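You operate a simulated robot arm through the tools that you are given. There is no shell and no other tool. Be economical: measure what you need, move in short steps, check, and stop when the job is done.

You are at the controls of a simulated two-armed robot. One attempt, no reset.

JOB
Turn the elbow over on the rubber mat and rub its flash off.
Fine: Use the grey rubbing block and put it back; lay the elbow in the shallow blue bin, then carry the bin with both hands onto the steel plate. Drop and damage nothing. What is to be rubbed or washed off counts as gone when no trace of it is left.
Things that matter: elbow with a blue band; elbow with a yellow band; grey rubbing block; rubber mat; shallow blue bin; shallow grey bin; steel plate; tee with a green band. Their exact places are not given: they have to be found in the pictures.

Only the result counts: the job must be done as asked and must still hold three seconds after the hand-in. Knocking over, shifting, dropping, spilling or breaking anything else fails it.

ROBOT AND FRAMES
Two 7-joint arms with two-finger parallel grippers on one trunk, on a base that drives. Base frame: it is fixed to the floor where the robot stands at the start and does not move with it; the origin is under the middle of the robot, x ahead of it, y to its left, z up. Units: m, degrees, N and s.
The left shoulder is at the start at [0.07, 0.133, 1.101], the right one opposite. With the tool pointing down near the work surface each hand reaches from about 0.1 to 0.54 m from the robot's upright axis, wherever it stands, measured 20 degrees to its own side. Places, roughly: elbow with a yellow band [-3.25, -4, 0.5]; rubber mat [0.6, -0.1, 0.8]; shallow blue bin [0.5, 0.1, 0.8]; steel plate [0.5, 0.4, 0.8]; tee with a green band [-3, -4, 0.5]. Payload 1.57 kg a hand.
The TCP of each hand is the grasp point between the finger pads, 0.03 m short of the fingertips. In the tool frame z runs along the fingers and y along their closing line. The gripper opens to 0.08 m. The fingers are 0.017 m wide and 0.012 m thick; the gripper's body (0.04 by 0.082 m) begins 0.08 m behind the TCP.
Orientation is that of the tool frame in the base frame, as a unit quaternion [x, y, z, w]. With the fingers straight down and closing along the base's y, the tool's x points along the base's -x, its y along +y and its z along -z.

CONTROLS
- The arms move only by the tool move_arm. It takes "left_moves", "right_moves" or both (then of equal length, played together; a hand with none holds still); each is a list that holds one entry, the list of rows, each a list of 6 numbers: the shift along the base's x, y, z in m, then the turn, a rotation vector about the base's x, y, z in degrees. In form: [[[tx, ty, tz, ax, ay, az], ...]]. A call has 1 to 10 rows; each row is the pose to reach, as a shift and turn from the pose commanded when the call began. "left_gripper" and "right_gripper" are, for a hand that has rows, the gripper command, from -1 (fully open) to 1 (shut), values between in proportion, set as the call begins (left out, the last holds). Rows are played at 5 a second. More than 0.05 m and 8.6 degrees between two rows, or a gripper value outside its range, and nothing of the call is played. Where a pose cannot be reached the arm comes as near as it can. A force on the tool above 40 N (or 10 N above the force at the start of the call, whichever is more), or a blocked arm, ends the call early, and 0.2 s more pass. The fingers move at their own pace (about 0.153 m/s each) and stop on an object; they squeeze with about 30 N. The grip force told is the motor's: it shows also when the fingers shut on nothing. Time passes only in rows, and 0.2 s behind the last, so rows that repeat a pose let the fingers close. It gives the time, the measured TCP pose, the force on the tool (base axes), the opening and the grip force at its end, in the units of the frame above (readings bear some noise), with the torque about the TCP (base axes, N m) and any sound that the robot's microphone picked up.
- Cameras (640 x 400 px; columns grow to the right, rows downward): "scene" is now at [0.1331, -0.0168, 1.3234]; the picture's right is [-0.19, -0.98, 0.00], its down [-0.65, 0.13, -0.75] and it looks along [0.74, -0.14, -0.66] (base axes); focal length 248 px, centre (320, 200). "left" rides on the left gripper at [0.072, 0.007, -0.122] in its tool frame; the picture's right is [-0.09, 1.00, 0.00], its down [-0.84, -0.08, -0.54] and it looks along [-0.54, -0.05, 0.84] (tool axes); focal length 238 px, centre (320, 200). "right" rides on the right gripper at [0.072, -0.007, -0.122] in its tool frame; the picture's right is [0.09, 1.00, 0.00], its down [-0.84, 0.08, -0.54] and it looks along [-0.54, 0.05, 0.84] (tool axes); focal length 238 px, centre (320, 200).
- camera(camera): a new picture of that camera. No time passes.
- lift_body(by): slides the trunk up (or, below 0, down) by that many m; the arms and the scene camera ride with it, the base frame stays. It gives what a move gives, with no picture.
- roll_base(legs): drives the robot by 1 to 6 legs, each [ahead, left, turn to the left] in m, m and degrees, along the robot's own axes; the way and the turn of a leg run together, so that a leg with both is an arc; at most 1.5 m and 180 degrees a leg. The arms and the cameras ride along, it lands a little off, and it stops where it bumps. It gives what a move gives.
- head_to(pan, tilt): turns the head with the scene camera to pan (to the left, within 86 degrees either way) and tilt (down, from -29 to 69), counted from straight ahead of the robot. It gives what a move gives.
- point_at(camera, pixels): for up to 12 pixels [column, row] of the newest picture of that camera ("zoom" is the newest enlarged one), the place [x, y, z] in the base frame of the surface seen there, good to about 0.002 m. No time passes.
- enlarge(camera, box): a new picture of the part [left, top, right, bottom] of that camera's present view, enlarged. No time passes.
- finish_job(): hands the job in; it is judged then, once.

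Keep the steps short. Do not move on a guess: measure, check each grasp and each placing, and mend mistakes. In all there are 80 turns and 70 pictures (those below and enlarged ones count). Leave the grippers open and the arms clear of the work at the hand-in unless told otherwise, and finish with a single line.

The tools are called as a command line: name --argument value ..., lists and objects as JSON in quotes. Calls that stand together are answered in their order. move_arm: Moves the arms, as the interface text tells. Its arguments: {"type":"object","properties":{"left_moves":{"type":"array","items":{"type":"array","items":{"type":"array","items":{"type":"number"}}}},"left_gripper":{"type":"number"},"right_moves":{"type":"array","items":{"type":"array","items":{"type":"array","items":{"type":"number"}}}},"right_gripper":{"type":"number"}},"required":[]} The other tools are called the same way: lift_body (by) slides the trunk up or down; roll_base (legs) drives the base; head_to (pan, tilt) turns the head that bears the scene camera; camera (camera) takes a picture; point_at (camera, pixels) gives the place of the surface under pixels of a picture; enlarge (camera, box) takes an enlarged picture of a part of a camera's view; finish_job () hands the job in.

At the start:

```text
time: 0.0
left_tcp_pos: [0.5223, 0.1374, 1.1371]
left_ee_rot: [-0.001, 1.0, 0.0, -0.001]
left_wrist_force: [0.2, 0.3, 0.8]
left_moment: [0.02, 0.01, -0.01]
left_width: 0.0798
left_grip_force: 0.2
right_tcp_pos: [0.4386, -0.2804, 1.1457]
right_ee_rot: [0.0, 1.0, -0.001, 0.0]
right_wrist_force: [0.3, -0.8, 0.0]
right_moment: [-0.03, 0.04, -0.02]
right_width: 0.0799
right_grip_force: 0.1
trunk travel left (down, up): [-0.675, 0.265]
robot x, y, heading: [-0.0022, -0.002, -0.2]
head pan, tilt: [-11.0, 41.4]
```

scene: 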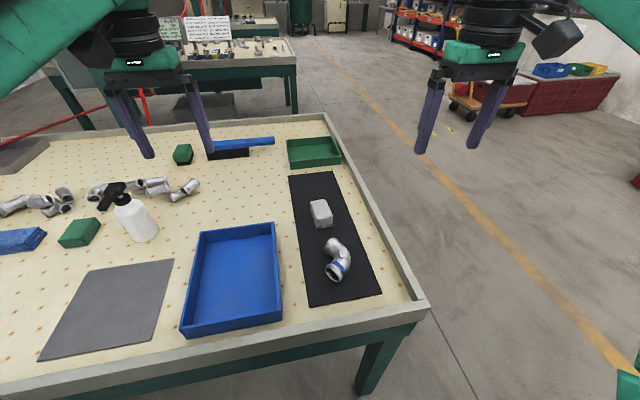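
right: 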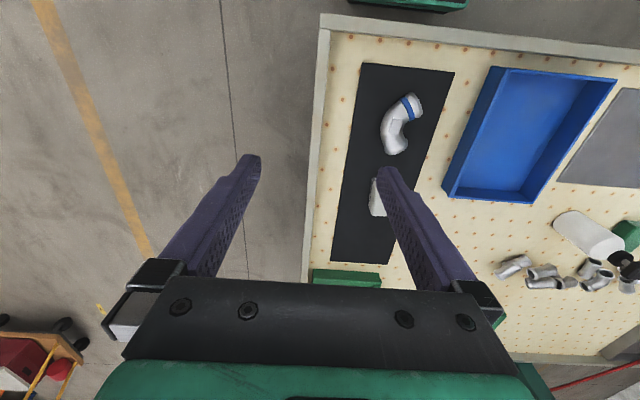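
left: 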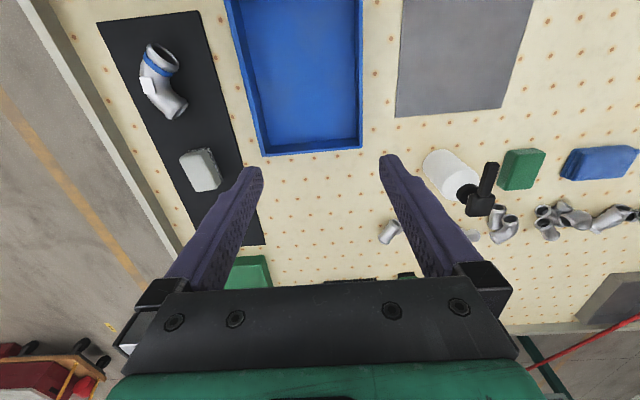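

The elbow with the blue band lies on the black mat, with the grey block behind it, the blue bin to its left and the steel plate further left. I'll enlarge the mat and measure it.

enlarge --camera "scene" --box '[270, 160, 430, 310]'

enlarge --camera "left" --box '[90, 10, 260, 220]'

point_at --camera "scene" --pixels '[[290, 177], [331, 171], [381, 292], [309, 305], [201, 232], [275, 223], [281, 320], [182, 334], [235, 270], [100, 271], [174, 260], [39, 360]]'

```text
2.67 times, centred on (350, 235) of scene
```

zoom: 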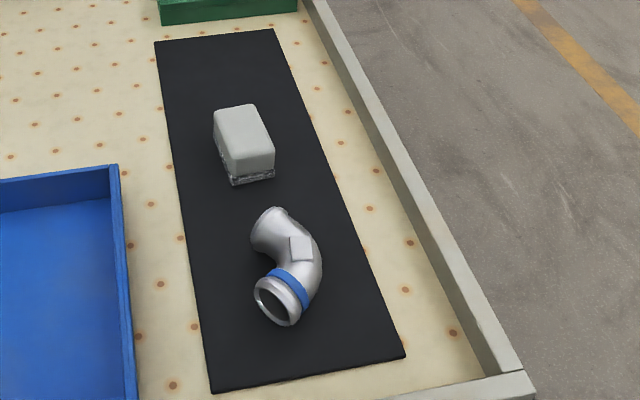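

```text
1.90 times, centred on (175, 115) of left
```

zoom: 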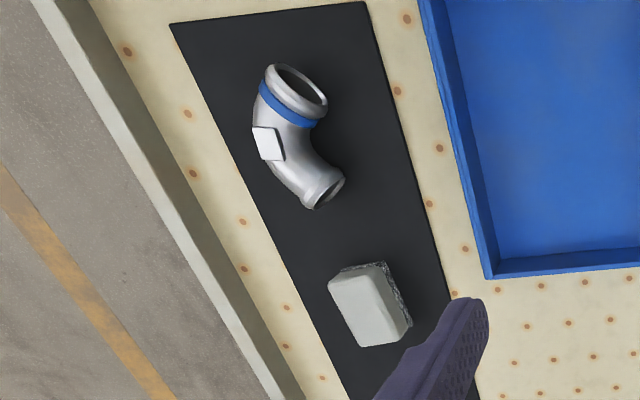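

```text
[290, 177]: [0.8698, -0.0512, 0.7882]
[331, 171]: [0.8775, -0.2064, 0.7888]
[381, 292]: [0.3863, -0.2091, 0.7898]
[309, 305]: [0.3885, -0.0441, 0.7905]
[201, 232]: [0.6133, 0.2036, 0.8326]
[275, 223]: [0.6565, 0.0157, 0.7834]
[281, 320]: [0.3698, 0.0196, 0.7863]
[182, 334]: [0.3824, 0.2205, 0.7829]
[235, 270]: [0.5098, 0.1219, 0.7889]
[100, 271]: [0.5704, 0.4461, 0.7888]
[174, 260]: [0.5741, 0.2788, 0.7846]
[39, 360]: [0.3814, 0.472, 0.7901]
```

The table top is at about 0.785 and the mat top at about 0.789. Next I'll look at the elbow and the block more closely and measure them.

enlarge --camera "right" --box '[360, 80, 440, 170]'

enlarge --camera "scene" --box '[305, 190, 365, 290]'

```text
4.44 times, centred on (400, 125) of right
```

zoom: 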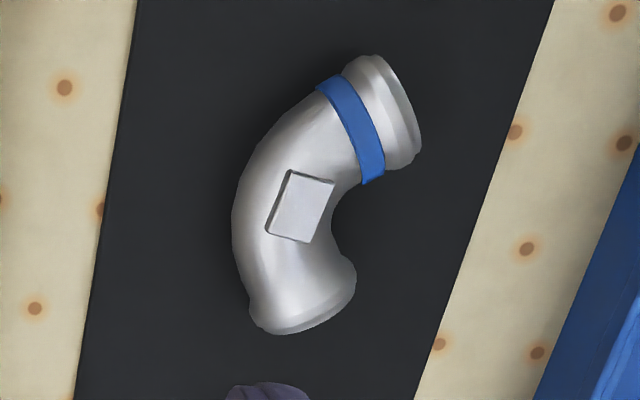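

```text
4.00 times, centred on (335, 240) of scene
```

zoom: 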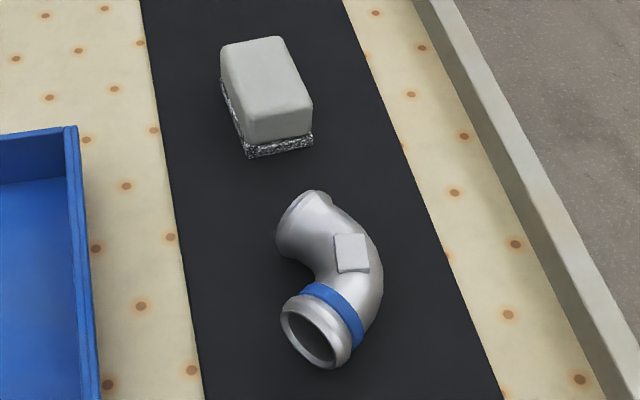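

point_at --camera "zoom" --pixels '[[351, 252], [337, 237], [366, 237], [338, 270], [367, 268], [330, 290], [300, 200], [315, 195], [283, 240], [317, 300], [335, 365], [375, 270]]'

head_to --pan -11 --tilt 55

```text
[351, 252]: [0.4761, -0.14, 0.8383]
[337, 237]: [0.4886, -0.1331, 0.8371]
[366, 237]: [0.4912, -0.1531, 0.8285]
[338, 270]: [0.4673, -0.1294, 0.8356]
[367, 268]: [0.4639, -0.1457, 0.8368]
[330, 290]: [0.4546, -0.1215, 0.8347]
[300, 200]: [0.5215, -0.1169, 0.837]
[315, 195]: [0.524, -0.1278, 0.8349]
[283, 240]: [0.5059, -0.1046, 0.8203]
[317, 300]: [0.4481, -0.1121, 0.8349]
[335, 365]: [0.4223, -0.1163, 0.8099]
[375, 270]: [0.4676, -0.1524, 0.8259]
```

```text
time: 0.8
left_tcp_pos: [0.5206, 0.1377, 1.1372]
left_ee_rot: [0.0, 1.0, -0.001, 0.0]
left_wrist_force: [0.2, -0.9, -0.3]
left_moment: [-0.01, 0.0, -0.01]
left_width: 0.08
left_grip_force: 0.0
right_tcp_pos: [0.4399, -0.2806, 1.1462]
right_ee_rot: [0.0, 1.0, -0.001, 0.0]
right_wrist_force: [-0.5, 0.0, -0.9]
right_moment: [0.02, -0.01, 0.0]
right_width: 0.0801
right_grip_force: 0.1
trunk travel left (down, up): [-0.675, 0.265]
robot x, y, heading: [-0.0032, -0.0011, -0.2]
head pan, tilt: [-11.0, 55.0]
```

The elbow's plane is horizontal, with its top at about 0.838. I'll move the right hand to hover nearby for a close look down.

move_arm --right_moves '[[[-0.02, 0.035, -0.03, 0, 0, 0], [-0.04, 0.07, -0.06, 0, 0, 0], [-0.06, 0.105, -0.09, 0, 0, 0], [-0.08, 0.14, -0.12, 0, 0, 0], [-0.08, 0.15, -0.145, 0, 0, 0]]]' --right_gripper -1

camera --camera "right"

enlarge --camera "right" --box '[240, 90, 420, 220]'

```text
refused: row 1 steps farther than a row can; nothing moved
```

```text
62 pictures are left
```

right: 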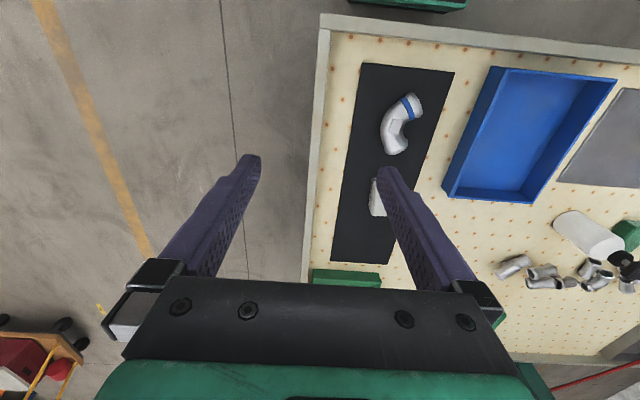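

```text
3.08 times, centred on (330, 155) of right
```

zoom: 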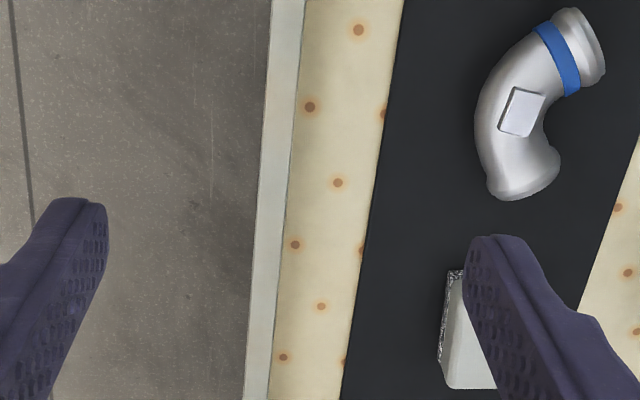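

The first step was slightly too long, so I'll split it into smaller rows.

move_arm --right_moves '[[[-0.015, 0.03, -0.028, 0, 0, 0], [-0.03, 0.06, -0.056, 0, 0, 0], [-0.045, 0.09, -0.084, 0, 0, 0], [-0.06, 0.12, -0.112, 0, 0, 0], [-0.08, 0.15, -0.14, 0, 0, 0]]]' --right_gripper -1

enlarge --camera "right" --box '[240, 100, 440, 240]'

```text
time: 2.0
left_tcp_pos: [0.5209, 0.1396, 1.1377]
left_ee_rot: [0.0, 1.0, -0.001, 0.0]
left_wrist_force: [0.6, -0.4, -0.3]
left_moment: [-0.01, 0.01, 0.0]
left_width: 0.08
left_grip_force: 0.0
right_tcp_pos: [0.3584, -0.1307, 1.0037]
right_ee_rot: [0.001, 1.0, 0.0, 0.0]
right_wrist_force: [0.2, 0.3, 0.7]
right_moment: [-0.01, -0.05, 0.05]
right_width: 0.0799
right_grip_force: 0.0
trunk travel left (down, up): [-0.675, 0.265]
robot x, y, heading: [0.0034, -0.0011, -0.1]
head pan, tilt: [-11.0, 55.0]
```

```text
2.86 times, centred on (340, 170) of right
```

zoom: 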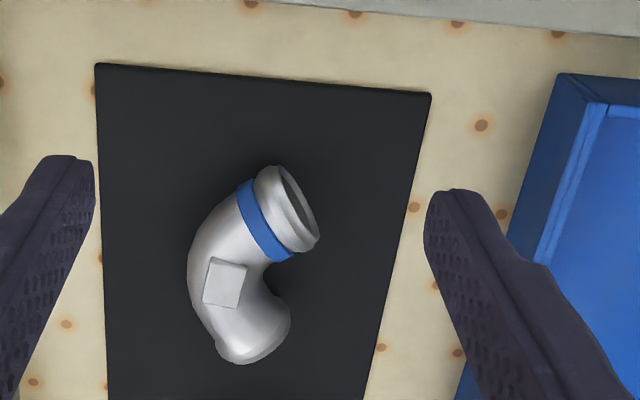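

point_at --camera "zoom" --pixels '[[240, 357], [288, 310], [220, 345], [262, 290], [193, 250], [226, 284], [254, 220], [292, 210], [315, 240], [262, 172], [240, 320], [262, 262]]'

enlarge --camera "right" --box '[280, 140, 360, 240]'

```text
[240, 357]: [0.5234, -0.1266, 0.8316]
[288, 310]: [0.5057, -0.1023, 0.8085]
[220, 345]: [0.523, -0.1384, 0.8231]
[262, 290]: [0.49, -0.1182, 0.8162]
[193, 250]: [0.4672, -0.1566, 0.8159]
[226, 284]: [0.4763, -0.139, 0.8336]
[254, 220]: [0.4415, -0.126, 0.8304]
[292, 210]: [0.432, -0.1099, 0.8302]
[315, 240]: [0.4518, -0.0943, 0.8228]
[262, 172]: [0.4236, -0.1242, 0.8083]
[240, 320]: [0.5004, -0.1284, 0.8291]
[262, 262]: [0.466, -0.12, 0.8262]
```

```text
4.00 times, centred on (320, 190) of right
```

zoom: 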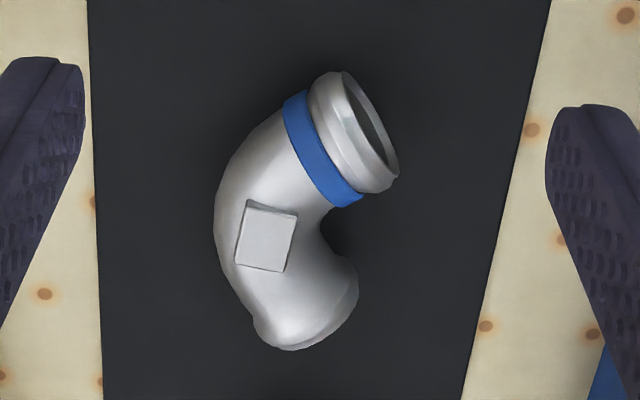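

The two ends of the elbow point at about 30° and 120°, and the tube is about 0.042 thick with its axis at z of about 0.811. I'll use the right hand on the plain far end, around (0.500, -0.128), turned 22°. First I'll move above it.

move_arm --right_moves '[[[0.045, 0.001, 0, 0, 0, 7.3], [0.09, 0.002, 0, 0, 0, 14.6], [0.135, 0.003, 0, 0, 0, 22], [0.1416, 0.003, -0.04, 0, 0, 22], [0.1416, 0.003, -0.08, 0, 0, 22], [0.1416, 0.003, -0.11, 0, 0, 22]]]'

camera --camera "right"

camera --camera "scene"

```text
time: 3.4
left_tcp_pos: [0.522, 0.1387, 1.1367]
left_ee_rot: [-0.001, 1.0, 0.0, -0.002]
left_wrist_force: [0.4, 0.4, -0.8]
left_moment: [0.01, 0.01, -0.03]
left_width: 0.0799
left_grip_force: 0.3
right_tcp_pos: [0.5013, -0.1252, 0.8937]
right_ee_rot: [-0.191, 0.982, 0.001, 0.001]
right_wrist_force: [0.8, -0.4, -0.1]
right_moment: [0.0, 0.03, 0.01]
right_width: 0.0801
right_grip_force: 0.1
trunk travel left (down, up): [-0.675, 0.265]
robot x, y, heading: [0.0012, -0.0031, 0.4]
head pan, tilt: [-11.0, 55.0]
```

```text
58 pictures are left
```

right: 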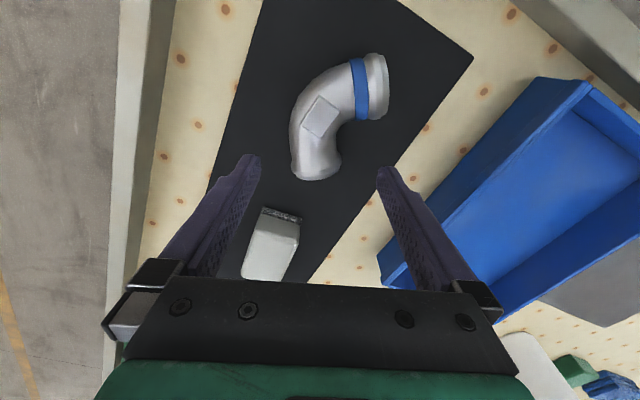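

```text
57 pictures are left
```

scene: 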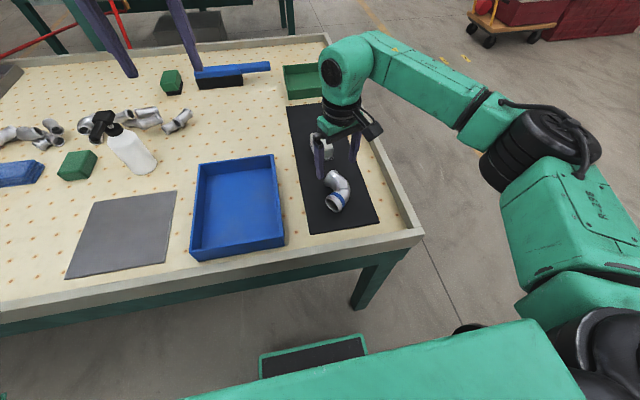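

The hand is aligned and the fingers straddle the far end. I'll go down to a TCP z of 0.823 and shut the fingers.

move_arm --right_moves '[[[-0.001, -0.002, -0.035, 0, 0, 0], [-0.001, -0.002, -0.06, 0, 0, 0], [-0.001, -0.002, -0.071, 0, 0, 0]]]'

camera --camera "right"

```text
time: 4.2
left_tcp_pos: [0.5214, 0.1385, 1.1372]
left_ee_rot: [0.0, 1.0, 0.0, 0.0]
left_wrist_force: [-0.3, -0.3, -0.6]
left_moment: [0.04, -0.03, 0.01]
left_width: 0.0802
left_grip_force: 0.0
right_tcp_pos: [0.4996, -0.1289, 0.8247]
right_ee_rot: [-0.191, 0.982, 0.0, 0.0]
right_wrist_force: [0.1, -1.0, -0.7]
right_moment: [0.01, 0.02, 0.02]
right_width: 0.0801
right_grip_force: 0.1
trunk travel left (down, up): [-0.675, 0.265]
robot x, y, heading: [-0.0007, 0.0, -0.2]
head pan, tilt: [-11.0, 55.0]
```

```text
56 pictures are left
```

right: 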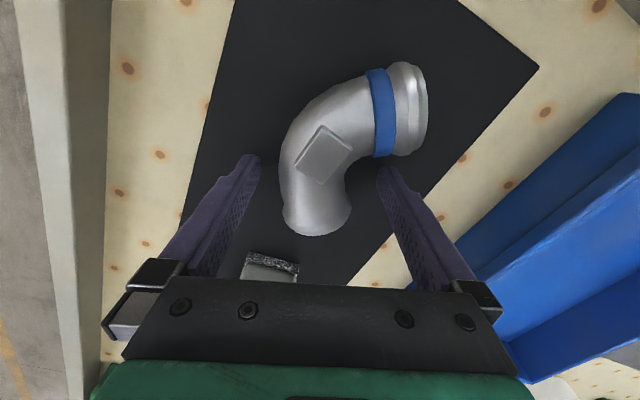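

The tube sits mid-way between the fingers. I'll close them and lift a little.

move_arm --right_moves '[[[0, 0, 0, 0, 0, 0], [0, 0, 0, 0, 0, 0], [0, 0, 0, 0, 0, 0], [0, 0, 0.01, 0, 0, 0], [0, 0, 0.03, 0, 0, 0]]]' --right_gripper 1

camera --camera "right"

```text
time: 5.4
left_tcp_pos: [0.521, 0.1381, 1.1382]
left_ee_rot: [0.0, 1.0, 0.0, 0.0]
left_wrist_force: [-0.2, 0.9, -0.2]
left_moment: [-0.02, -0.04, -0.02]
left_width: 0.0801
left_grip_force: 0.1
right_tcp_pos: [0.5001, -0.1293, 0.8538]
right_ee_rot: [-0.19, 0.982, -0.001, -0.002]
right_wrist_force: [1.2, -0.2, -4.7]
right_moment: [-0.04, -0.12, 0.02]
right_width: 0.0462
right_grip_force: 30.0
trunk travel left (down, up): [-0.675, 0.265]
robot x, y, heading: [0.0038, -0.0015, -0.1]
head pan, tilt: [-11.0, 55.0]
```

```text
55 pictures are left
```

right: 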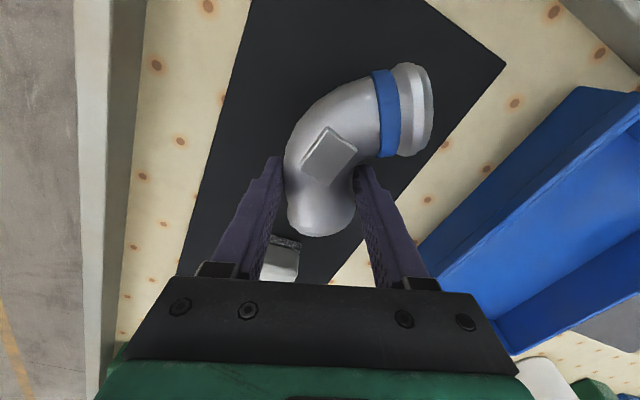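

The grip is firm: the opening is 0.046 and the hand carries about 4.7 N. I'll lift well clear and turn the hand +90° about x so that the underside faces left.

move_arm --right_moves '[[[0, 0, 0.045, 0, 0, 0], [0, 0, 0.09, 0, 0, 0], [-0.015, 0.005, 0.13, 8, 0, 0], [-0.03, 0.01, 0.16, 16, 0, 0], [-0.045, 0.015, 0.18, 24, 0, 0], [-0.06, 0.02, 0.19, 32, 0, 0], [-0.065, 0.025, 0.195, 40, 0, 0], [-0.065, 0.03, 0.2, 48, 0, 0]]]'

move_arm --right_moves '[[[0, 0, 0, 8, 0, 0], [0, 0, 0, 16, 0, 0], [0, 0, 0, 24, 0, 0], [0, 0, 0, 32, 0, 0], [0, 0, 0, 40, 0, 0], [0, 0, 0, 42, 0, 0]]]'

camera --camera "scene"

```text
time: 7.2
left_tcp_pos: [0.5228, 0.1389, 1.1368]
left_ee_rot: [-0.001, 1.0, 0.0, -0.001]
left_wrist_force: [0.1, 0.4, -0.6]
left_moment: [-0.01, 0.03, 0.02]
left_width: 0.08
left_grip_force: 0.0
right_tcp_pos: [0.4359, -0.1008, 1.0545]
right_ee_rot: [-0.175, 0.896, 0.401, 0.078]
right_wrist_force: [-0.7, -0.8, -5.1]
right_moment: [-0.05, -0.12, 0.01]
right_width: 0.0457
right_grip_force: 29.9
trunk travel left (down, up): [-0.675, 0.265]
robot x, y, heading: [-0.0004, -0.001, -0.3]
head pan, tilt: [-11.0, 55.0]
```

```text
time: 8.6
left_tcp_pos: [0.5229, 0.1377, 1.1383]
left_ee_rot: [0.0, 1.0, 0.0, -0.002]
left_wrist_force: [0.7, -1.3, -0.4]
left_moment: [-0.04, 0.01, 0.02]
left_width: 0.0799
left_grip_force: 0.1
right_tcp_pos: [0.4356, -0.0988, 1.0555]
right_ee_rot: [-0.134, 0.694, 0.695, 0.134]
right_wrist_force: [-0.1, 0.4, -5.2]
right_moment: [-0.1, -0.09, 0.0]
right_width: 0.0456
right_grip_force: 30.1
trunk travel left (down, up): [-0.675, 0.265]
robot x, y, heading: [-0.0015, -0.001, 0.2]
head pan, tilt: [-11.0, 55.0]
```

```text
54 pictures are left
```

scene: 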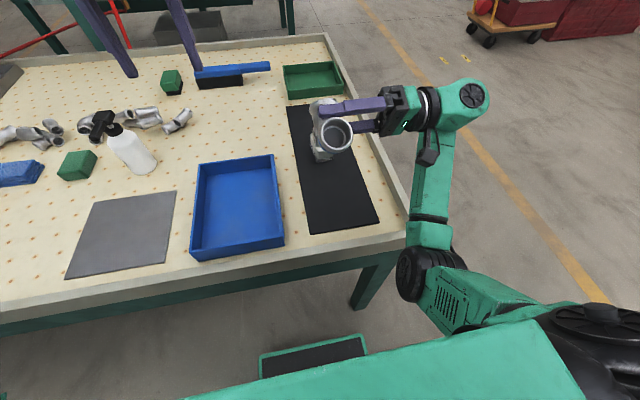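

The turn worked. Next I'll turn the left hand to point at -y so that it faces the underside and can look for the flash.

move_arm --left_moves '[[[-0.02, 0.01, -0.01, -8, 0, 0], [-0.04, 0.02, -0.02, -16, 0, 0], [-0.06, 0.03, -0.03, -24, 0, 0], [-0.08, 0.04, -0.04, -32, 0, 0], [-0.1, 0.05, -0.05, -40, 0, 0], [-0.12, 0.05, -0.06, -48, 0, 0], [-0.14, 0.05, -0.07, -56, 0, 0], [-0.16, 0.05, -0.08, -64, 0, 0], [-0.17, 0.05, -0.08, -72, 0, 0], [-0.18, 0.05, -0.08, -80, 0, 0]]]' --left_gripper -1

move_arm --left_moves '[[[0, -0.02, 0, -8, 0, 0], [0, -0.05, 0, -10, 0, 0]]]'

camera --camera "left"

```text
time: 10.8
left_tcp_pos: [0.3497, 0.2023, 1.0569]
left_ee_rot: [-0.017, 0.808, -0.589, 0.011]
left_wrist_force: [0.3, 0.2, -0.3]
left_moment: [0.02, 0.02, 0.03]
left_width: 0.0801
left_grip_force: 0.1
left hand out of reach, approached as far as the arm can: row 9, 10
right_tcp_pos: [0.4357, -0.0985, 1.0544]
right_ee_rot: [-0.134, 0.694, 0.694, 0.135]
right_wrist_force: [-0.2, 0.3, -5.0]
right_moment: [0.0, -0.08, -0.01]
right_width: 0.0458
right_grip_force: 29.9
trunk travel left (down, up): [-0.675, 0.265]
robot x, y, heading: [0.0002, -0.0015, -0.1]
head pan, tilt: [-11.0, 55.0]
```

```text
time: 11.4
left_tcp_pos: [0.3492, 0.1486, 1.0567]
left_ee_rot: [-0.018, 0.754, -0.657, 0.008]
left_wrist_force: [0.3, -0.8, -0.6]
left_moment: [0.0, -0.03, -0.04]
left_width: 0.08
left_grip_force: 0.0
right_tcp_pos: [0.436, -0.0995, 1.0547]
right_ee_rot: [-0.134, 0.693, 0.695, 0.135]
right_wrist_force: [-0.5, 0.4, -5.5]
right_moment: [-0.08, -0.12, 0.02]
right_width: 0.046
right_grip_force: 29.6
trunk travel left (down, up): [-0.675, 0.265]
robot x, y, heading: [0.0027, 0.0005, -0.2]
head pan, tilt: [-11.0, 55.0]
```

```text
53 pictures are left
```

left: 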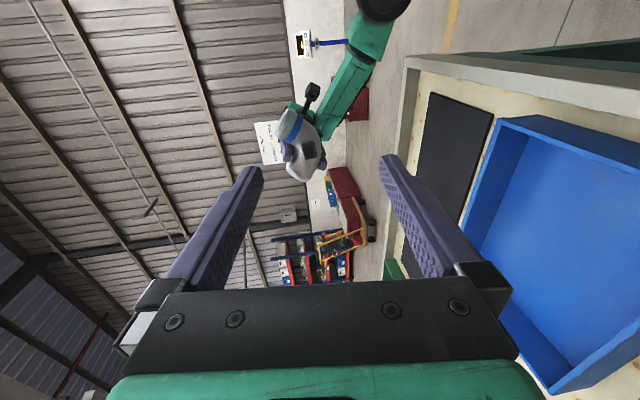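

enlarge --camera "left" --box '[255, 80, 355, 200]'

```text
3.33 times, centred on (305, 140) of left
```

zoom: 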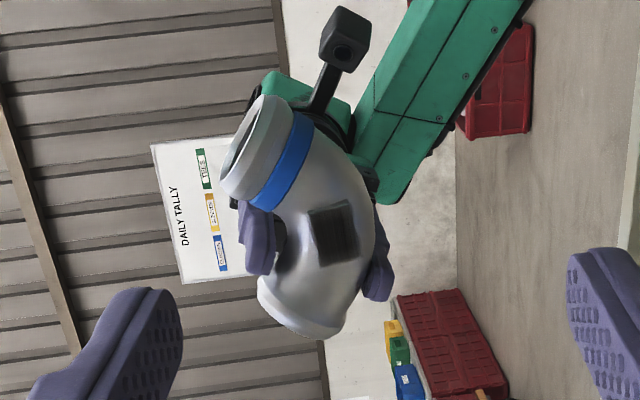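

The flash is the dark square in the middle of the underside. The left hand will take the banded end. To ease its reach I'll move the right hand forward and left and turn the elbow -24° in its plane.

move_arm --right_moves '[[[0.02, 0.012, 0, 0, -6, 0], [0.04, 0.025, 0.005, 0, -12, 0], [0.06, 0.037, 0.01, 0, -18, 0], [0.07, 0.05, 0.015, 0, -24, 0]]]' --left_moves '[[[0.02, 0.01, 0, 0, 8, 0], [0.04, 0.02, 0, 0, 16, 0], [0.06, 0.03, 0, 0, 24, 0], [0.08, 0.03, 0, 0, 32, 0]]]'

camera --camera "left"

camera --camera "scene"

```text
time: 12.4
left_tcp_pos: [0.364, 0.1949, 1.0566]
left_ee_rot: [-0.2, 0.726, -0.626, -0.201]
left_wrist_force: [0.0, -1.2, -1.2]
left_moment: [-0.07, 0.01, -0.04]
left_width: 0.0798
left_grip_force: 0.1
left hand out of reach, approached as far as the arm can: row 2, 3, 4
right_tcp_pos: [0.4153, -0.0949, 1.1384]
right_ee_rot: [-0.236, 0.669, 0.666, 0.229]
right_wrist_force: [1.1, 0.7, -4.3]
right_moment: [-0.06, -0.14, 0.07]
right_width: 0.0462
right_grip_force: 29.9
right hand out of reach, approached as far as the arm can: row 1, 2, 3, 4
trunk travel left (down, up): [-0.675, 0.265]
robot x, y, heading: [0.0046, 0.0008, -0.3]
head pan, tilt: [-11.0, 55.0]
```

```text
51 pictures are left
```

left: 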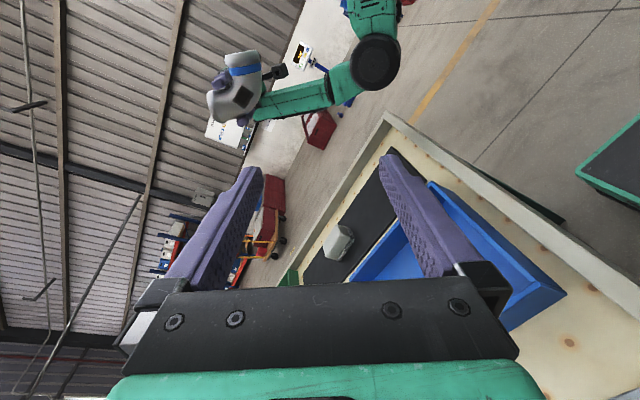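

```text
50 pictures are left
```

scene: 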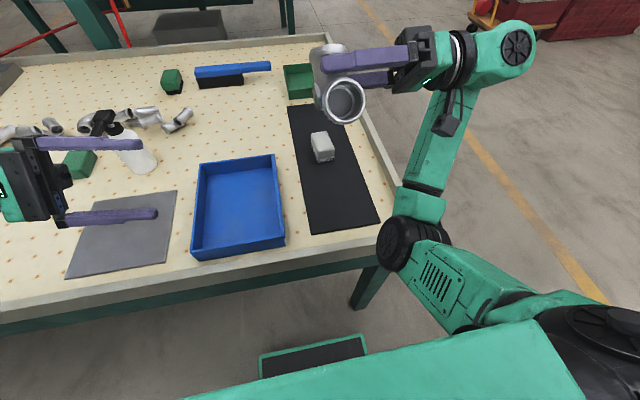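

Both hands hit the edge of their reach there. I'll bring the right hand back to its good orientation, with the elbow near y = 0 in front of the robot.

move_arm --right_moves '[[[-0.02, 0.01, -0.005, 0, 6, 0], [-0.04, 0.02, -0.01, 0, 12, 0], [-0.06, 0.03, -0.015, 0, 18, 0], [-0.076, 0.04, -0.015, 0, 24, 0], [-0.076, 0.044, -0.015, 0, 24, 0]]]'

camera --camera "left"

```text
time: 13.6
left_tcp_pos: [0.3632, 0.1911, 1.0576]
left_ee_rot: [-0.2, 0.727, -0.626, -0.198]
left_wrist_force: [-0.4, -0.2, 0.3]
left_moment: [-0.01, 0.01, -0.04]
left_width: 0.0799
left_grip_force: 0.0
right_tcp_pos: [0.3391, -0.054, 1.1236]
right_ee_rot: [-0.091, 0.7, 0.703, 0.086]
right_wrist_force: [0.1, -0.9, -4.4]
right_moment: [-0.02, -0.1, 0.0]
right_width: 0.0461
right_grip_force: 29.7
trunk travel left (down, up): [-0.675, 0.265]
robot x, y, heading: [0.0055, 0.0005, -0.2]
head pan, tilt: [-11.0, 55.0]
```

```text
49 pictures are left
```

left: 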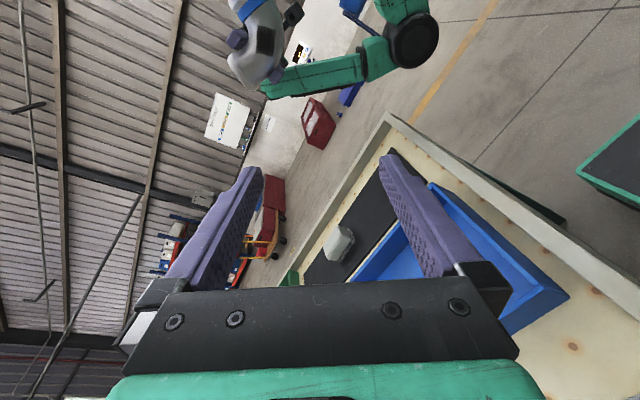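

Both hands are now in reachable poses. I'll test how far the left hand can roll near the middle.

move_arm --left_moves '[[[0, -0.01, 0.01, 0, 8, 0], [0, -0.02, 0.02, 0, 16, 0], [0, -0.03, 0.03, 0, 24, 0], [0, -0.04, 0.04, 0, 32, 0]]]'

camera --camera "left"

```text
time: 14.6
left_tcp_pos: [0.3366, 0.1649, 1.1023]
left_ee_rot: [-0.365, 0.643, -0.547, -0.392]
left_wrist_force: [0.2, 0.4, 0.6]
left_moment: [0.0, -0.01, 0.01]
left_width: 0.08
left_grip_force: 0.1
left hand out of reach, approached as far as the arm can: row 1, 2, 3, 4
right_tcp_pos: [0.3378, -0.0559, 1.1252]
right_ee_rot: [-0.092, 0.701, 0.702, 0.087]
right_wrist_force: [-0.1, -0.4, -5.4]
right_moment: [-0.08, -0.11, 0.0]
right_width: 0.046
right_grip_force: 30.0
trunk travel left (down, up): [-0.675, 0.265]
robot x, y, heading: [0.0047, -0.0007, -0.0]
head pan, tilt: [-11.0, 55.0]
```

```text
48 pictures are left
```

left: 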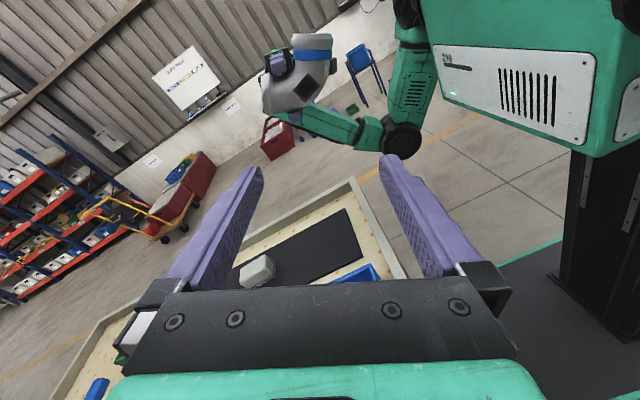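

The left hand reached a roll of about 65°, and the band now lies square to its closing line. I'll measure where the band is.

enlarge --camera "left" --box '[250, 20, 350, 120]'

point_at --camera "left" --pixels '[[311, 55], [294, 55], [329, 56], [311, 38], [295, 36], [328, 38], [304, 86], [310, 70], [311, 48]]'

```text
4.00 times, centred on (300, 70) of left
```

zoom: 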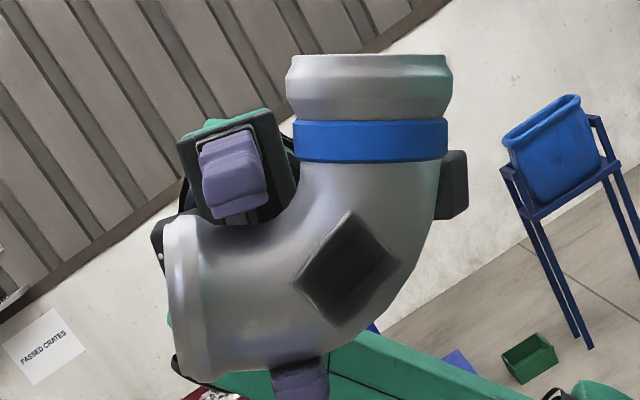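

```text
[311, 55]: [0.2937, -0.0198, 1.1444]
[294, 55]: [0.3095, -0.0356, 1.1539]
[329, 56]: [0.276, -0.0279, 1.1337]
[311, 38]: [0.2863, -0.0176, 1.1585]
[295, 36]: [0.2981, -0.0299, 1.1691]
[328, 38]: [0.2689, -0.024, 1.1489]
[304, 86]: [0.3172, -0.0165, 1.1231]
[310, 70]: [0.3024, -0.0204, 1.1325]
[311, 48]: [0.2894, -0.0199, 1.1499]
```

The band centre is near (0.293, -0.043, 1.144), and the end rim I want to grip is at about (0.286, -0.043, 1.158). I'll shift the right hand a little forward and down and bring the left hand to a pre-grasp in front of the rim.

move_arm --right_moves '[[[0.015, 0, -0.01, 0, 0, 0], [0.03, 0, -0.02, 0, 0, 0], [0.05, 0, -0.03, 0, 0, 0], [0.05, 0, -0.03, 0, 0, 0]]]' --left_moves '[[[0, -0.03, 0.01, 0, -2, 2], [0, -0.06, 0.02, 0, -4, 4], [0, -0.09, 0.025, 0, -6, 6], [0, -0.1, 0.025, 0, -6, 6]]]'

camera --camera "left"

```text
time: 15.6
left_tcp_pos: [0.3269, 0.0769, 1.1173]
left_ee_rot: [-0.368, 0.643, -0.586, -0.329]
left_wrist_force: [0.3, -0.3, 0.4]
left_moment: [-0.01, -0.04, 0.02]
left_width: 0.0801
left_grip_force: 0.0
left hand out of reach, approached as far as the arm can: row 2, 3, 4
right_tcp_pos: [0.3894, -0.0552, 1.0945]
right_ee_rot: [-0.091, 0.701, 0.702, 0.087]
right_wrist_force: [-0.5, 1.3, -5.0]
right_moment: [-0.06, -0.09, 0.01]
right_width: 0.046
right_grip_force: 29.9
trunk travel left (down, up): [-0.675, 0.265]
robot x, y, heading: [-0.0035, -0.0, 0.2]
head pan, tilt: [-11.0, 55.0]
```

```text
46 pictures are left
```

left: 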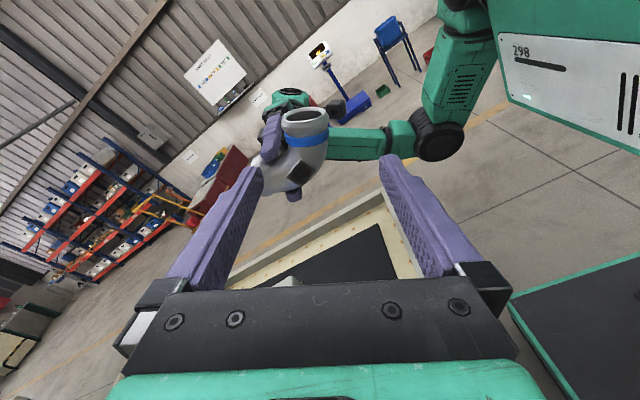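

The left hand stopped near (0.327, 0.077, 1.117) but its orientation is good. I'll hold it still and bring the elbow to it with the right hand, aligning and closing half the gap first.

move_arm --right_moves '[[[-0.005, 0.015, -0.005, 0, 0, 0], [-0.01, 0.03, -0.0095, 0, 0, 0], [-0.01, 0.045, -0.0095, 0, 0, 0]]]'

camera --camera "left"

```text
time: 16.4
left_tcp_pos: [0.3276, 0.0776, 1.1183]
left_ee_rot: [-0.368, 0.643, -0.585, -0.329]
left_wrist_force: [0.0, 0.0, 0.3]
left_moment: [0.01, 0.01, -0.03]
left_width: 0.0799
left_grip_force: 0.2
right_tcp_pos: [0.3792, -0.009, 1.0843]
right_ee_rot: [-0.091, 0.701, 0.701, 0.087]
right_wrist_force: [-0.1, 0.4, -4.1]
right_moment: [-0.07, -0.09, 0.02]
right_width: 0.0459
right_grip_force: 29.7
trunk travel left (down, up): [-0.675, 0.265]
robot x, y, heading: [0.002, -0.0005, 0.0]
head pan, tilt: [-11.0, 55.0]
```

```text
45 pictures are left
```

left: 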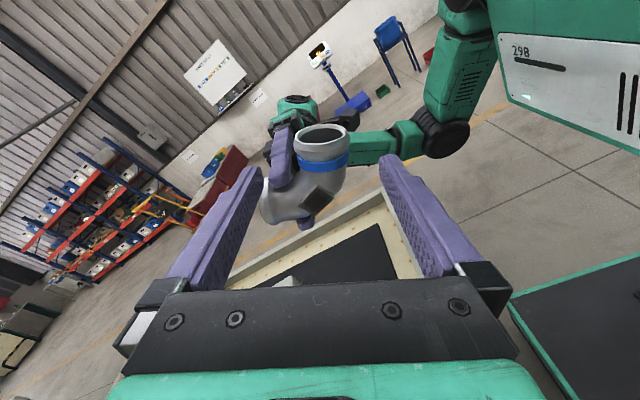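

The right hand reached that pose. I'll check the clearance between the right hand's inner finger and the path of the left fingers.

enlarge --camera "left" --box '[240, 100, 380, 240]'

point_at --camera "left" --pixels '[[279, 180], [291, 136], [286, 160], [274, 165], [322, 160], [322, 150], [300, 143], [345, 141], [322, 125]]'

```text
2.86 times, centred on (310, 170) of left
```

zoom: 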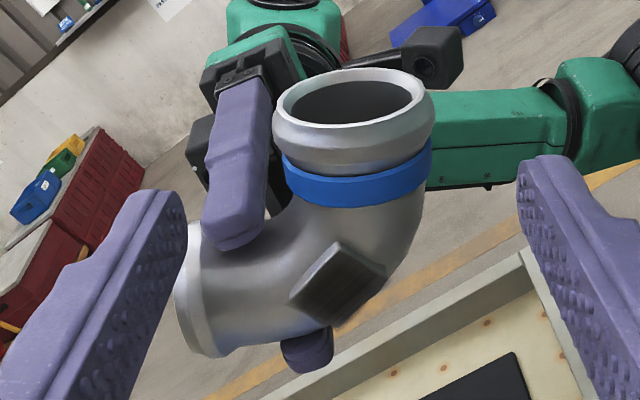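

```text
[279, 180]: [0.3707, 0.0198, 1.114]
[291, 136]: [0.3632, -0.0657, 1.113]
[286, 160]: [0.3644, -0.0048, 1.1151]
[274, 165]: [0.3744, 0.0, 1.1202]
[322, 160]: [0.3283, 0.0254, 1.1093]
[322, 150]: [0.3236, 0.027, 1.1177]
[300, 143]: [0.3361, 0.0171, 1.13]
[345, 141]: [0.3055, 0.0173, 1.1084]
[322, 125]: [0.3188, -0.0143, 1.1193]
```

The finger clearance is about 6 mm and the rim is centred to about 2 mm. I'll push the elbow 0.06 along the left tool axis so the rim sits between the left fingers.

move_arm --right_moves '[[[0.0025, 0.01, 0, 0, 0, 0], [0.0025, 0.025, 0.001, 0, 0, 0], [0.0025, 0.04, 0.0025, 0, 0, 0], [0.0025, 0.05, 0.0035, 0, 0, 0], [0.0025, 0.06, 0.0045, 0, 0, 0]]]'

camera --camera "left"

```text
time: 17.6
left_tcp_pos: [0.3277, 0.0768, 1.1174]
left_ee_rot: [-0.368, 0.644, -0.586, -0.327]
left_wrist_force: [0.1, -0.3, 0.5]
left_moment: [0.01, 0.01, 0.04]
left_width: 0.0797
left_grip_force: 0.0
right_tcp_pos: [0.3819, 0.051, 1.0885]
right_ee_rot: [-0.091, 0.701, 0.702, 0.087]
right_wrist_force: [-0.2, 0.4, -4.5]
right_moment: [-0.04, -0.07, 0.0]
right_width: 0.0458
right_grip_force: 30.1
trunk travel left (down, up): [-0.675, 0.265]
robot x, y, heading: [-0.0, -0.0001, 0.1]
head pan, tilt: [-11.0, 55.0]
```

```text
43 pictures are left
```

left: 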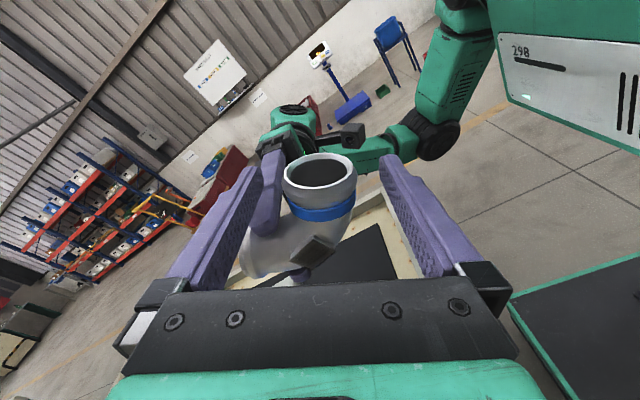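

The rim is between the left fingers, so I'll close the left gripper.

move_arm --left_moves '[[[0, 0, 0, 0, 0, 0], [0, 0, 0, 0, 0, 0], [0, 0, 0, 0, 0, 0], [0, 0, 0, 0, 0, 0]]]' --left_gripper 1

camera --camera "left"

```text
time: 18.6
left_tcp_pos: [0.3273, 0.077, 1.1187]
left_ee_rot: [-0.368, 0.643, -0.586, -0.328]
left_wrist_force: [1.4, -5.0, 0.7]
left_moment: [-0.22, 0.13, 0.39]
left_width: 0.0481
left_grip_force: 29.8
right_tcp_pos: [0.3816, 0.0515, 1.0884]
right_ee_rot: [-0.091, 0.701, 0.702, 0.087]
right_wrist_force: [-1.3, 4.1, -5.9]
right_moment: [0.03, -0.24, -0.59]
right_width: 0.0461
right_grip_force: 30.2
trunk travel left (down, up): [-0.675, 0.265]
robot x, y, heading: [0.0047, 0.0022, -0.4]
head pan, tilt: [-11.0, 55.0]
```

```text
42 pictures are left
```

left: 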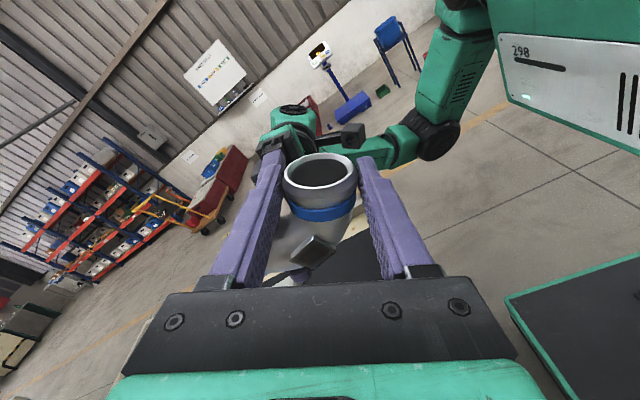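

The left hand holds with an opening of 0.048 and 30 N. I'll open the right hand only part way, to about 0.058, and draw it straight back.

move_arm --right_moves '[[[0, 0, 0, 0, 0, 0], [0, 0, 0, 0, 0, 0], [0, 0, 0, 0, 0, 0]]]' --right_gripper -0.42

move_arm --right_moves '[[[0, -0.02, 0, 0, 0, 0], [0, -0.045, 0, 0, 0, 0], [0, -0.085, 0, 0, 0, 0], [0, -0.13, 0, 0, 0, 0]]]'

camera --camera "left"

```text
time: 19.4
left_tcp_pos: [0.3279, 0.0767, 1.1179]
left_ee_rot: [-0.368, 0.643, -0.586, -0.328]
left_wrist_force: [0.0, -0.5, 0.2]
left_moment: [0.08, 0.16, 0.0]
left_width: 0.048
left_grip_force: 30.3
right_tcp_pos: [0.3813, 0.0511, 1.0889]
right_ee_rot: [-0.091, 0.701, 0.702, 0.087]
right_wrist_force: [0.0, 0.1, -0.2]
right_moment: [0.02, 0.05, 0.0]
right_width: 0.0568
right_grip_force: 0.1
trunk travel left (down, up): [-0.675, 0.265]
robot x, y, heading: [-0.0002, -0.0019, -0.1]
head pan, tilt: [-11.0, 55.0]
```

```text
time: 20.4
left_tcp_pos: [0.327, 0.0755, 1.1169]
left_ee_rot: [-0.368, 0.644, -0.585, -0.328]
left_wrist_force: [0.0, -0.7, -0.4]
left_moment: [0.06, 0.19, 0.02]
left_width: 0.0478
left_grip_force: 30.0
right_tcp_pos: [0.381, -0.0804, 1.0885]
right_ee_rot: [-0.092, 0.7, 0.703, 0.086]
right_wrist_force: [-0.3, -0.4, 0.2]
right_moment: [0.01, -0.01, 0.0]
right_width: 0.0567
right_grip_force: 0.0
trunk travel left (down, up): [-0.675, 0.265]
robot x, y, heading: [0.0007, 0.0003, 0.2]
head pan, tilt: [-11.0, 55.0]
```

```text
41 pictures are left
```

left: 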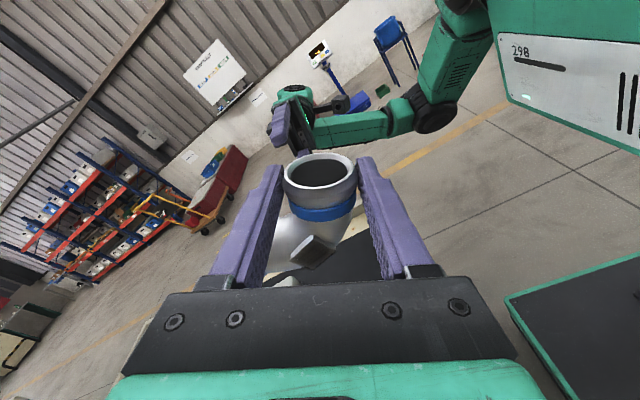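

The left hand has the elbow. I'll take the right hand away and turn it to point down again, then turn the left hand +90° about x in the air so the flash faces up.

move_arm --right_moves '[[[0, -0.03, 0, -8.5, 0, 0], [0, -0.06, 0, -17, 0, 0], [0, -0.09, 0, -25.5, 0, 0], [0.01, -0.12, 0, -34, 0, 0], [0.02, -0.15, 0, -42.5, 0, 0], [0.03, -0.18, 0, -51, 0, 0], [0.04, -0.2, 0, -59.5, 0, 0], [0.05, -0.21, 0, -68, 0, 0], [0.06, -0.22, 0, -76.5, 0, 0], [0.06, -0.22, 0, -85, 0, 0]]]'

move_arm --left_moves '[[[0.01, 0, 0, 8, 0, 0], [0.02, 0, 0, 16, 0, 0], [0.03, 0, 0, 24, 0, 0], [0.04, -0.01, 0, 32, 0, 0], [0.05, -0.02, 0, 40, 0, 0], [0.06, -0.03, 0, 48, 0, 0], [0.07, -0.04, 0, 56, 0, 0], [0.08, -0.05, 0, 64, 0, 0], [0.09, -0.06, -0.02, 72, 0, 0], [0.1, -0.07, -0.04, 80, 0, 0]]]'

camera --camera "scene"

```text
time: 22.6
left_tcp_pos: [0.3277, 0.0789, 1.1184]
left_ee_rot: [-0.367, 0.643, -0.585, -0.329]
left_wrist_force: [0.4, 0.0, 0.4]
left_moment: [0.05, 0.17, 0.01]
left_width: 0.0482
left_grip_force: 30.0
right_tcp_pos: [0.4259, -0.2746, 1.0831]
right_ee_rot: [-0.125, 0.991, 0.042, 0.003]
right_wrist_force: [-0.3, 0.6, -0.3]
right_moment: [0.01, 0.0, -0.02]
right_width: 0.0569
right_grip_force: 0.2
right hand out of reach, approached as far as the arm can: row 7, 8, 9, 10
trunk travel left (down, up): [-0.675, 0.265]
robot x, y, heading: [-0.0005, 0.0013, -0.1]
head pan, tilt: [-11.0, 55.0]
```

```text
time: 24.8
left_tcp_pos: [0.4298, 0.0052, 1.0766]
left_ee_rot: [-0.493, 0.869, -0.033, -0.015]
left_wrist_force: [0.2, -0.3, -0.2]
left_moment: [-0.09, 0.12, -0.01]
left_width: 0.0475
left_grip_force: 30.2
left hand out of reach, approached as far as the arm can: row 1
right_tcp_pos: [0.4286, -0.2779, 1.0807]
right_ee_rot: [-0.124, 0.991, 0.044, 0.002]
right_wrist_force: [0.9, -1.0, -1.4]
right_moment: [0.0, 0.03, 0.0]
right_width: 0.0566
right_grip_force: 0.0
trunk travel left (down, up): [-0.675, 0.265]
robot x, y, heading: [-0.0008, 0.0012, -0.0]
head pan, tilt: [-11.0, 55.0]
```

```text
40 pictures are left
```

scene: 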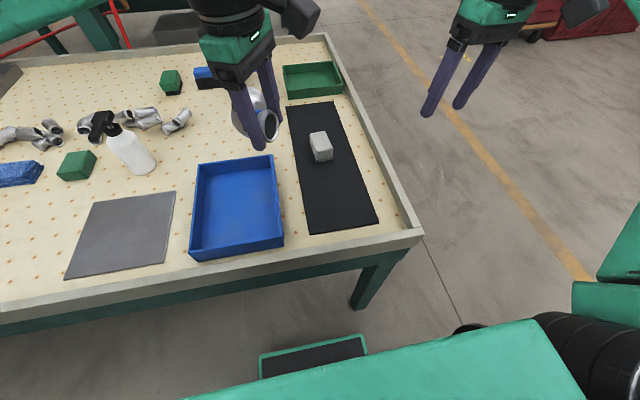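

The flash now faces up. I'll finish the last 10° of the turn, then yaw the left hand back to nominal while moving over the mat.

move_arm --left_moves '[[[0, -0.01, 0, 5, 0, 0], [0, -0.02, 0, 10, 0, 0]]]'

move_arm --left_moves '[[[0, -0.01, -0.02, 0, 0, -8.4], [0, -0.02, -0.04, 0, 0, -16.8], [0, -0.03, -0.06, 0, 0, -25.2], [0, -0.04, -0.08, 0, 0, -33.6], [0, -0.05, -0.1, 0, 0, -42], [0.005, -0.06, -0.12, 0, 0, -50.4], [0.005, -0.07, -0.14, 0, 0, -58.8]]]'

camera --camera "left"

camera --camera "scene"

```text
time: 25.4
left_tcp_pos: [0.429, -0.0146, 1.0768]
left_ee_rot: [-0.492, 0.869, 0.043, 0.027]
left_wrist_force: [0.0, 0.9, -0.1]
left_moment: [-0.08, 0.19, 0.0]
left_width: 0.0478
left_grip_force: 29.9
right_tcp_pos: [0.4275, -0.2776, 1.0816]
right_ee_rot: [-0.124, 0.991, 0.044, 0.003]
right_wrist_force: [-0.4, -0.8, -0.4]
right_moment: [0.01, 0.0, -0.01]
right_width: 0.0567
right_grip_force: 0.0
trunk travel left (down, up): [-0.675, 0.265]
robot x, y, heading: [-0.0014, -0.0, -0.0]
head pan, tilt: [-11.0, 55.0]
```

```text
time: 27.0
left_tcp_pos: [0.4339, -0.0822, 0.9369]
left_ee_rot: [-0.002, 0.999, 0.023, 0.043]
left_wrist_force: [0.3, -0.2, -0.2]
left_moment: [0.1, 0.21, 0.0]
left_width: 0.0475
left_grip_force: 30.2
right_tcp_pos: [0.4276, -0.2769, 1.0825]
right_ee_rot: [-0.125, 0.991, 0.043, 0.003]
right_wrist_force: [-0.4, 0.0, -0.1]
right_moment: [0.02, -0.01, -0.01]
right_width: 0.0568
right_grip_force: 0.1
trunk travel left (down, up): [-0.675, 0.265]
robot x, y, heading: [-0.0003, -0.002, 0.1]
head pan, tilt: [-11.0, 55.0]
```

```text
39 pictures are left
```

left: 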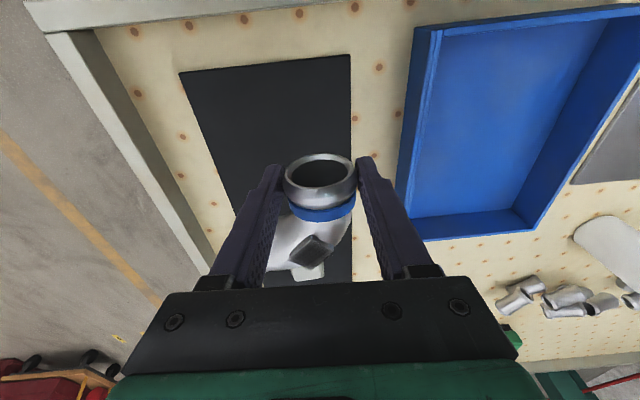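

```text
38 pictures are left
```

scene: 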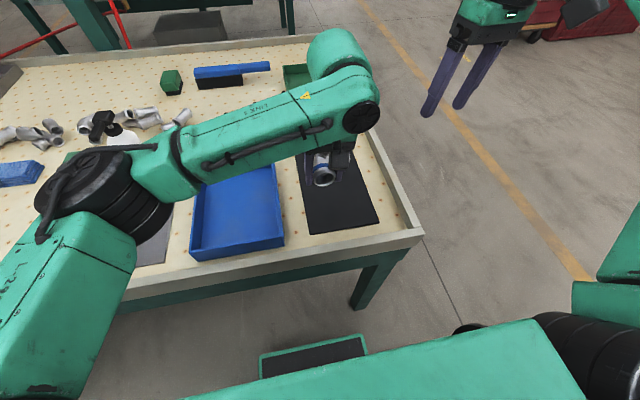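

The elbow is over the mat. I'll lower it most of the way and then slowly.

move_arm --left_moves '[[[0, 0, -0.04, 0, 0, 0], [0, 0, -0.08, 0, 0, 0], [0, 0, -0.095, 0, 0, 0], [0, 0, -0.1, 0, 0, 0], [0, 0, -0.103, 0, 0, 0]]]'

camera --camera "left"

point_at --camera "left" --pixels '[[311, 250], [320, 230], [293, 230], [320, 205], [280, 262], [200, 150]]'

```text
time: 28.2
left_tcp_pos: [0.4348, -0.0827, 0.8343]
left_ee_rot: [-0.002, 0.999, 0.023, 0.044]
left_wrist_force: [-0.1, -0.2, 0.5]
left_moment: [0.06, 0.18, -0.02]
left_width: 0.0479
left_grip_force: 30.1
right_tcp_pos: [0.4272, -0.2772, 1.0831]
right_ee_rot: [-0.125, 0.991, 0.043, 0.002]
right_wrist_force: [-0.2, 0.8, 0.6]
right_moment: [0.02, -0.02, -0.01]
right_width: 0.0567
right_grip_force: 0.0
trunk travel left (down, up): [-0.675, 0.265]
robot x, y, heading: [0.0019, -0.001, 0.1]
head pan, tilt: [-11.0, 55.0]
```

```text
37 pictures are left
```

left: 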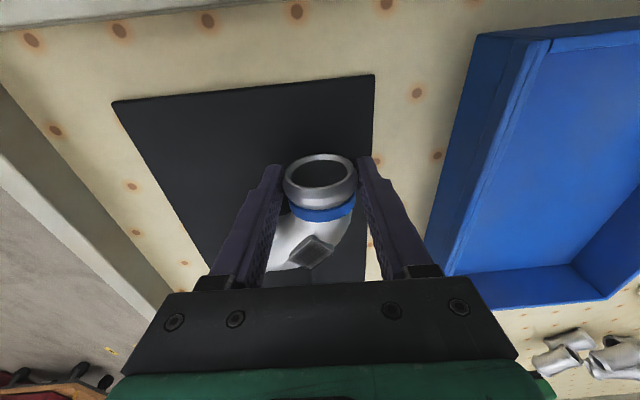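

```text
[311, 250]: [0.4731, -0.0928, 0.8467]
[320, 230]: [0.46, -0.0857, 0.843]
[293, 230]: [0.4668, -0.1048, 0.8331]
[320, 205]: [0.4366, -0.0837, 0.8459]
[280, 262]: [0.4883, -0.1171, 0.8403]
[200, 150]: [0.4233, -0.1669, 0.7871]
```

The flash top is at 0.847, roughly 8 mm above its resting height. I'll lower slowly until it touches.

move_arm --left_moves '[[[0, 0, -0.003, 0, 0, 0], [0, 0, -0.005, 0, 0, 0], [0, 0, -0.007, 0, 0, 0], [0, 0, -0.008, 0, 0, 0]]]'

```text
time: 29.2
left_tcp_pos: [0.4338, -0.0827, 0.8253]
left_ee_rot: [-0.002, 0.999, 0.022, 0.044]
left_wrist_force: [0.3, -0.2, -0.4]
left_moment: [0.07, 0.17, -0.01]
left_width: 0.0476
left_grip_force: 29.9
right_tcp_pos: [0.4258, -0.2768, 1.082]
right_ee_rot: [-0.124, 0.991, 0.044, 0.003]
right_wrist_force: [0.0, 0.0, 0.3]
right_moment: [-0.01, -0.01, -0.04]
right_width: 0.0567
right_grip_force: 0.1
trunk travel left (down, up): [-0.675, 0.265]
robot x, y, heading: [-0.0035, 0.0004, 0.1]
head pan, tilt: [-11.0, 55.0]
```

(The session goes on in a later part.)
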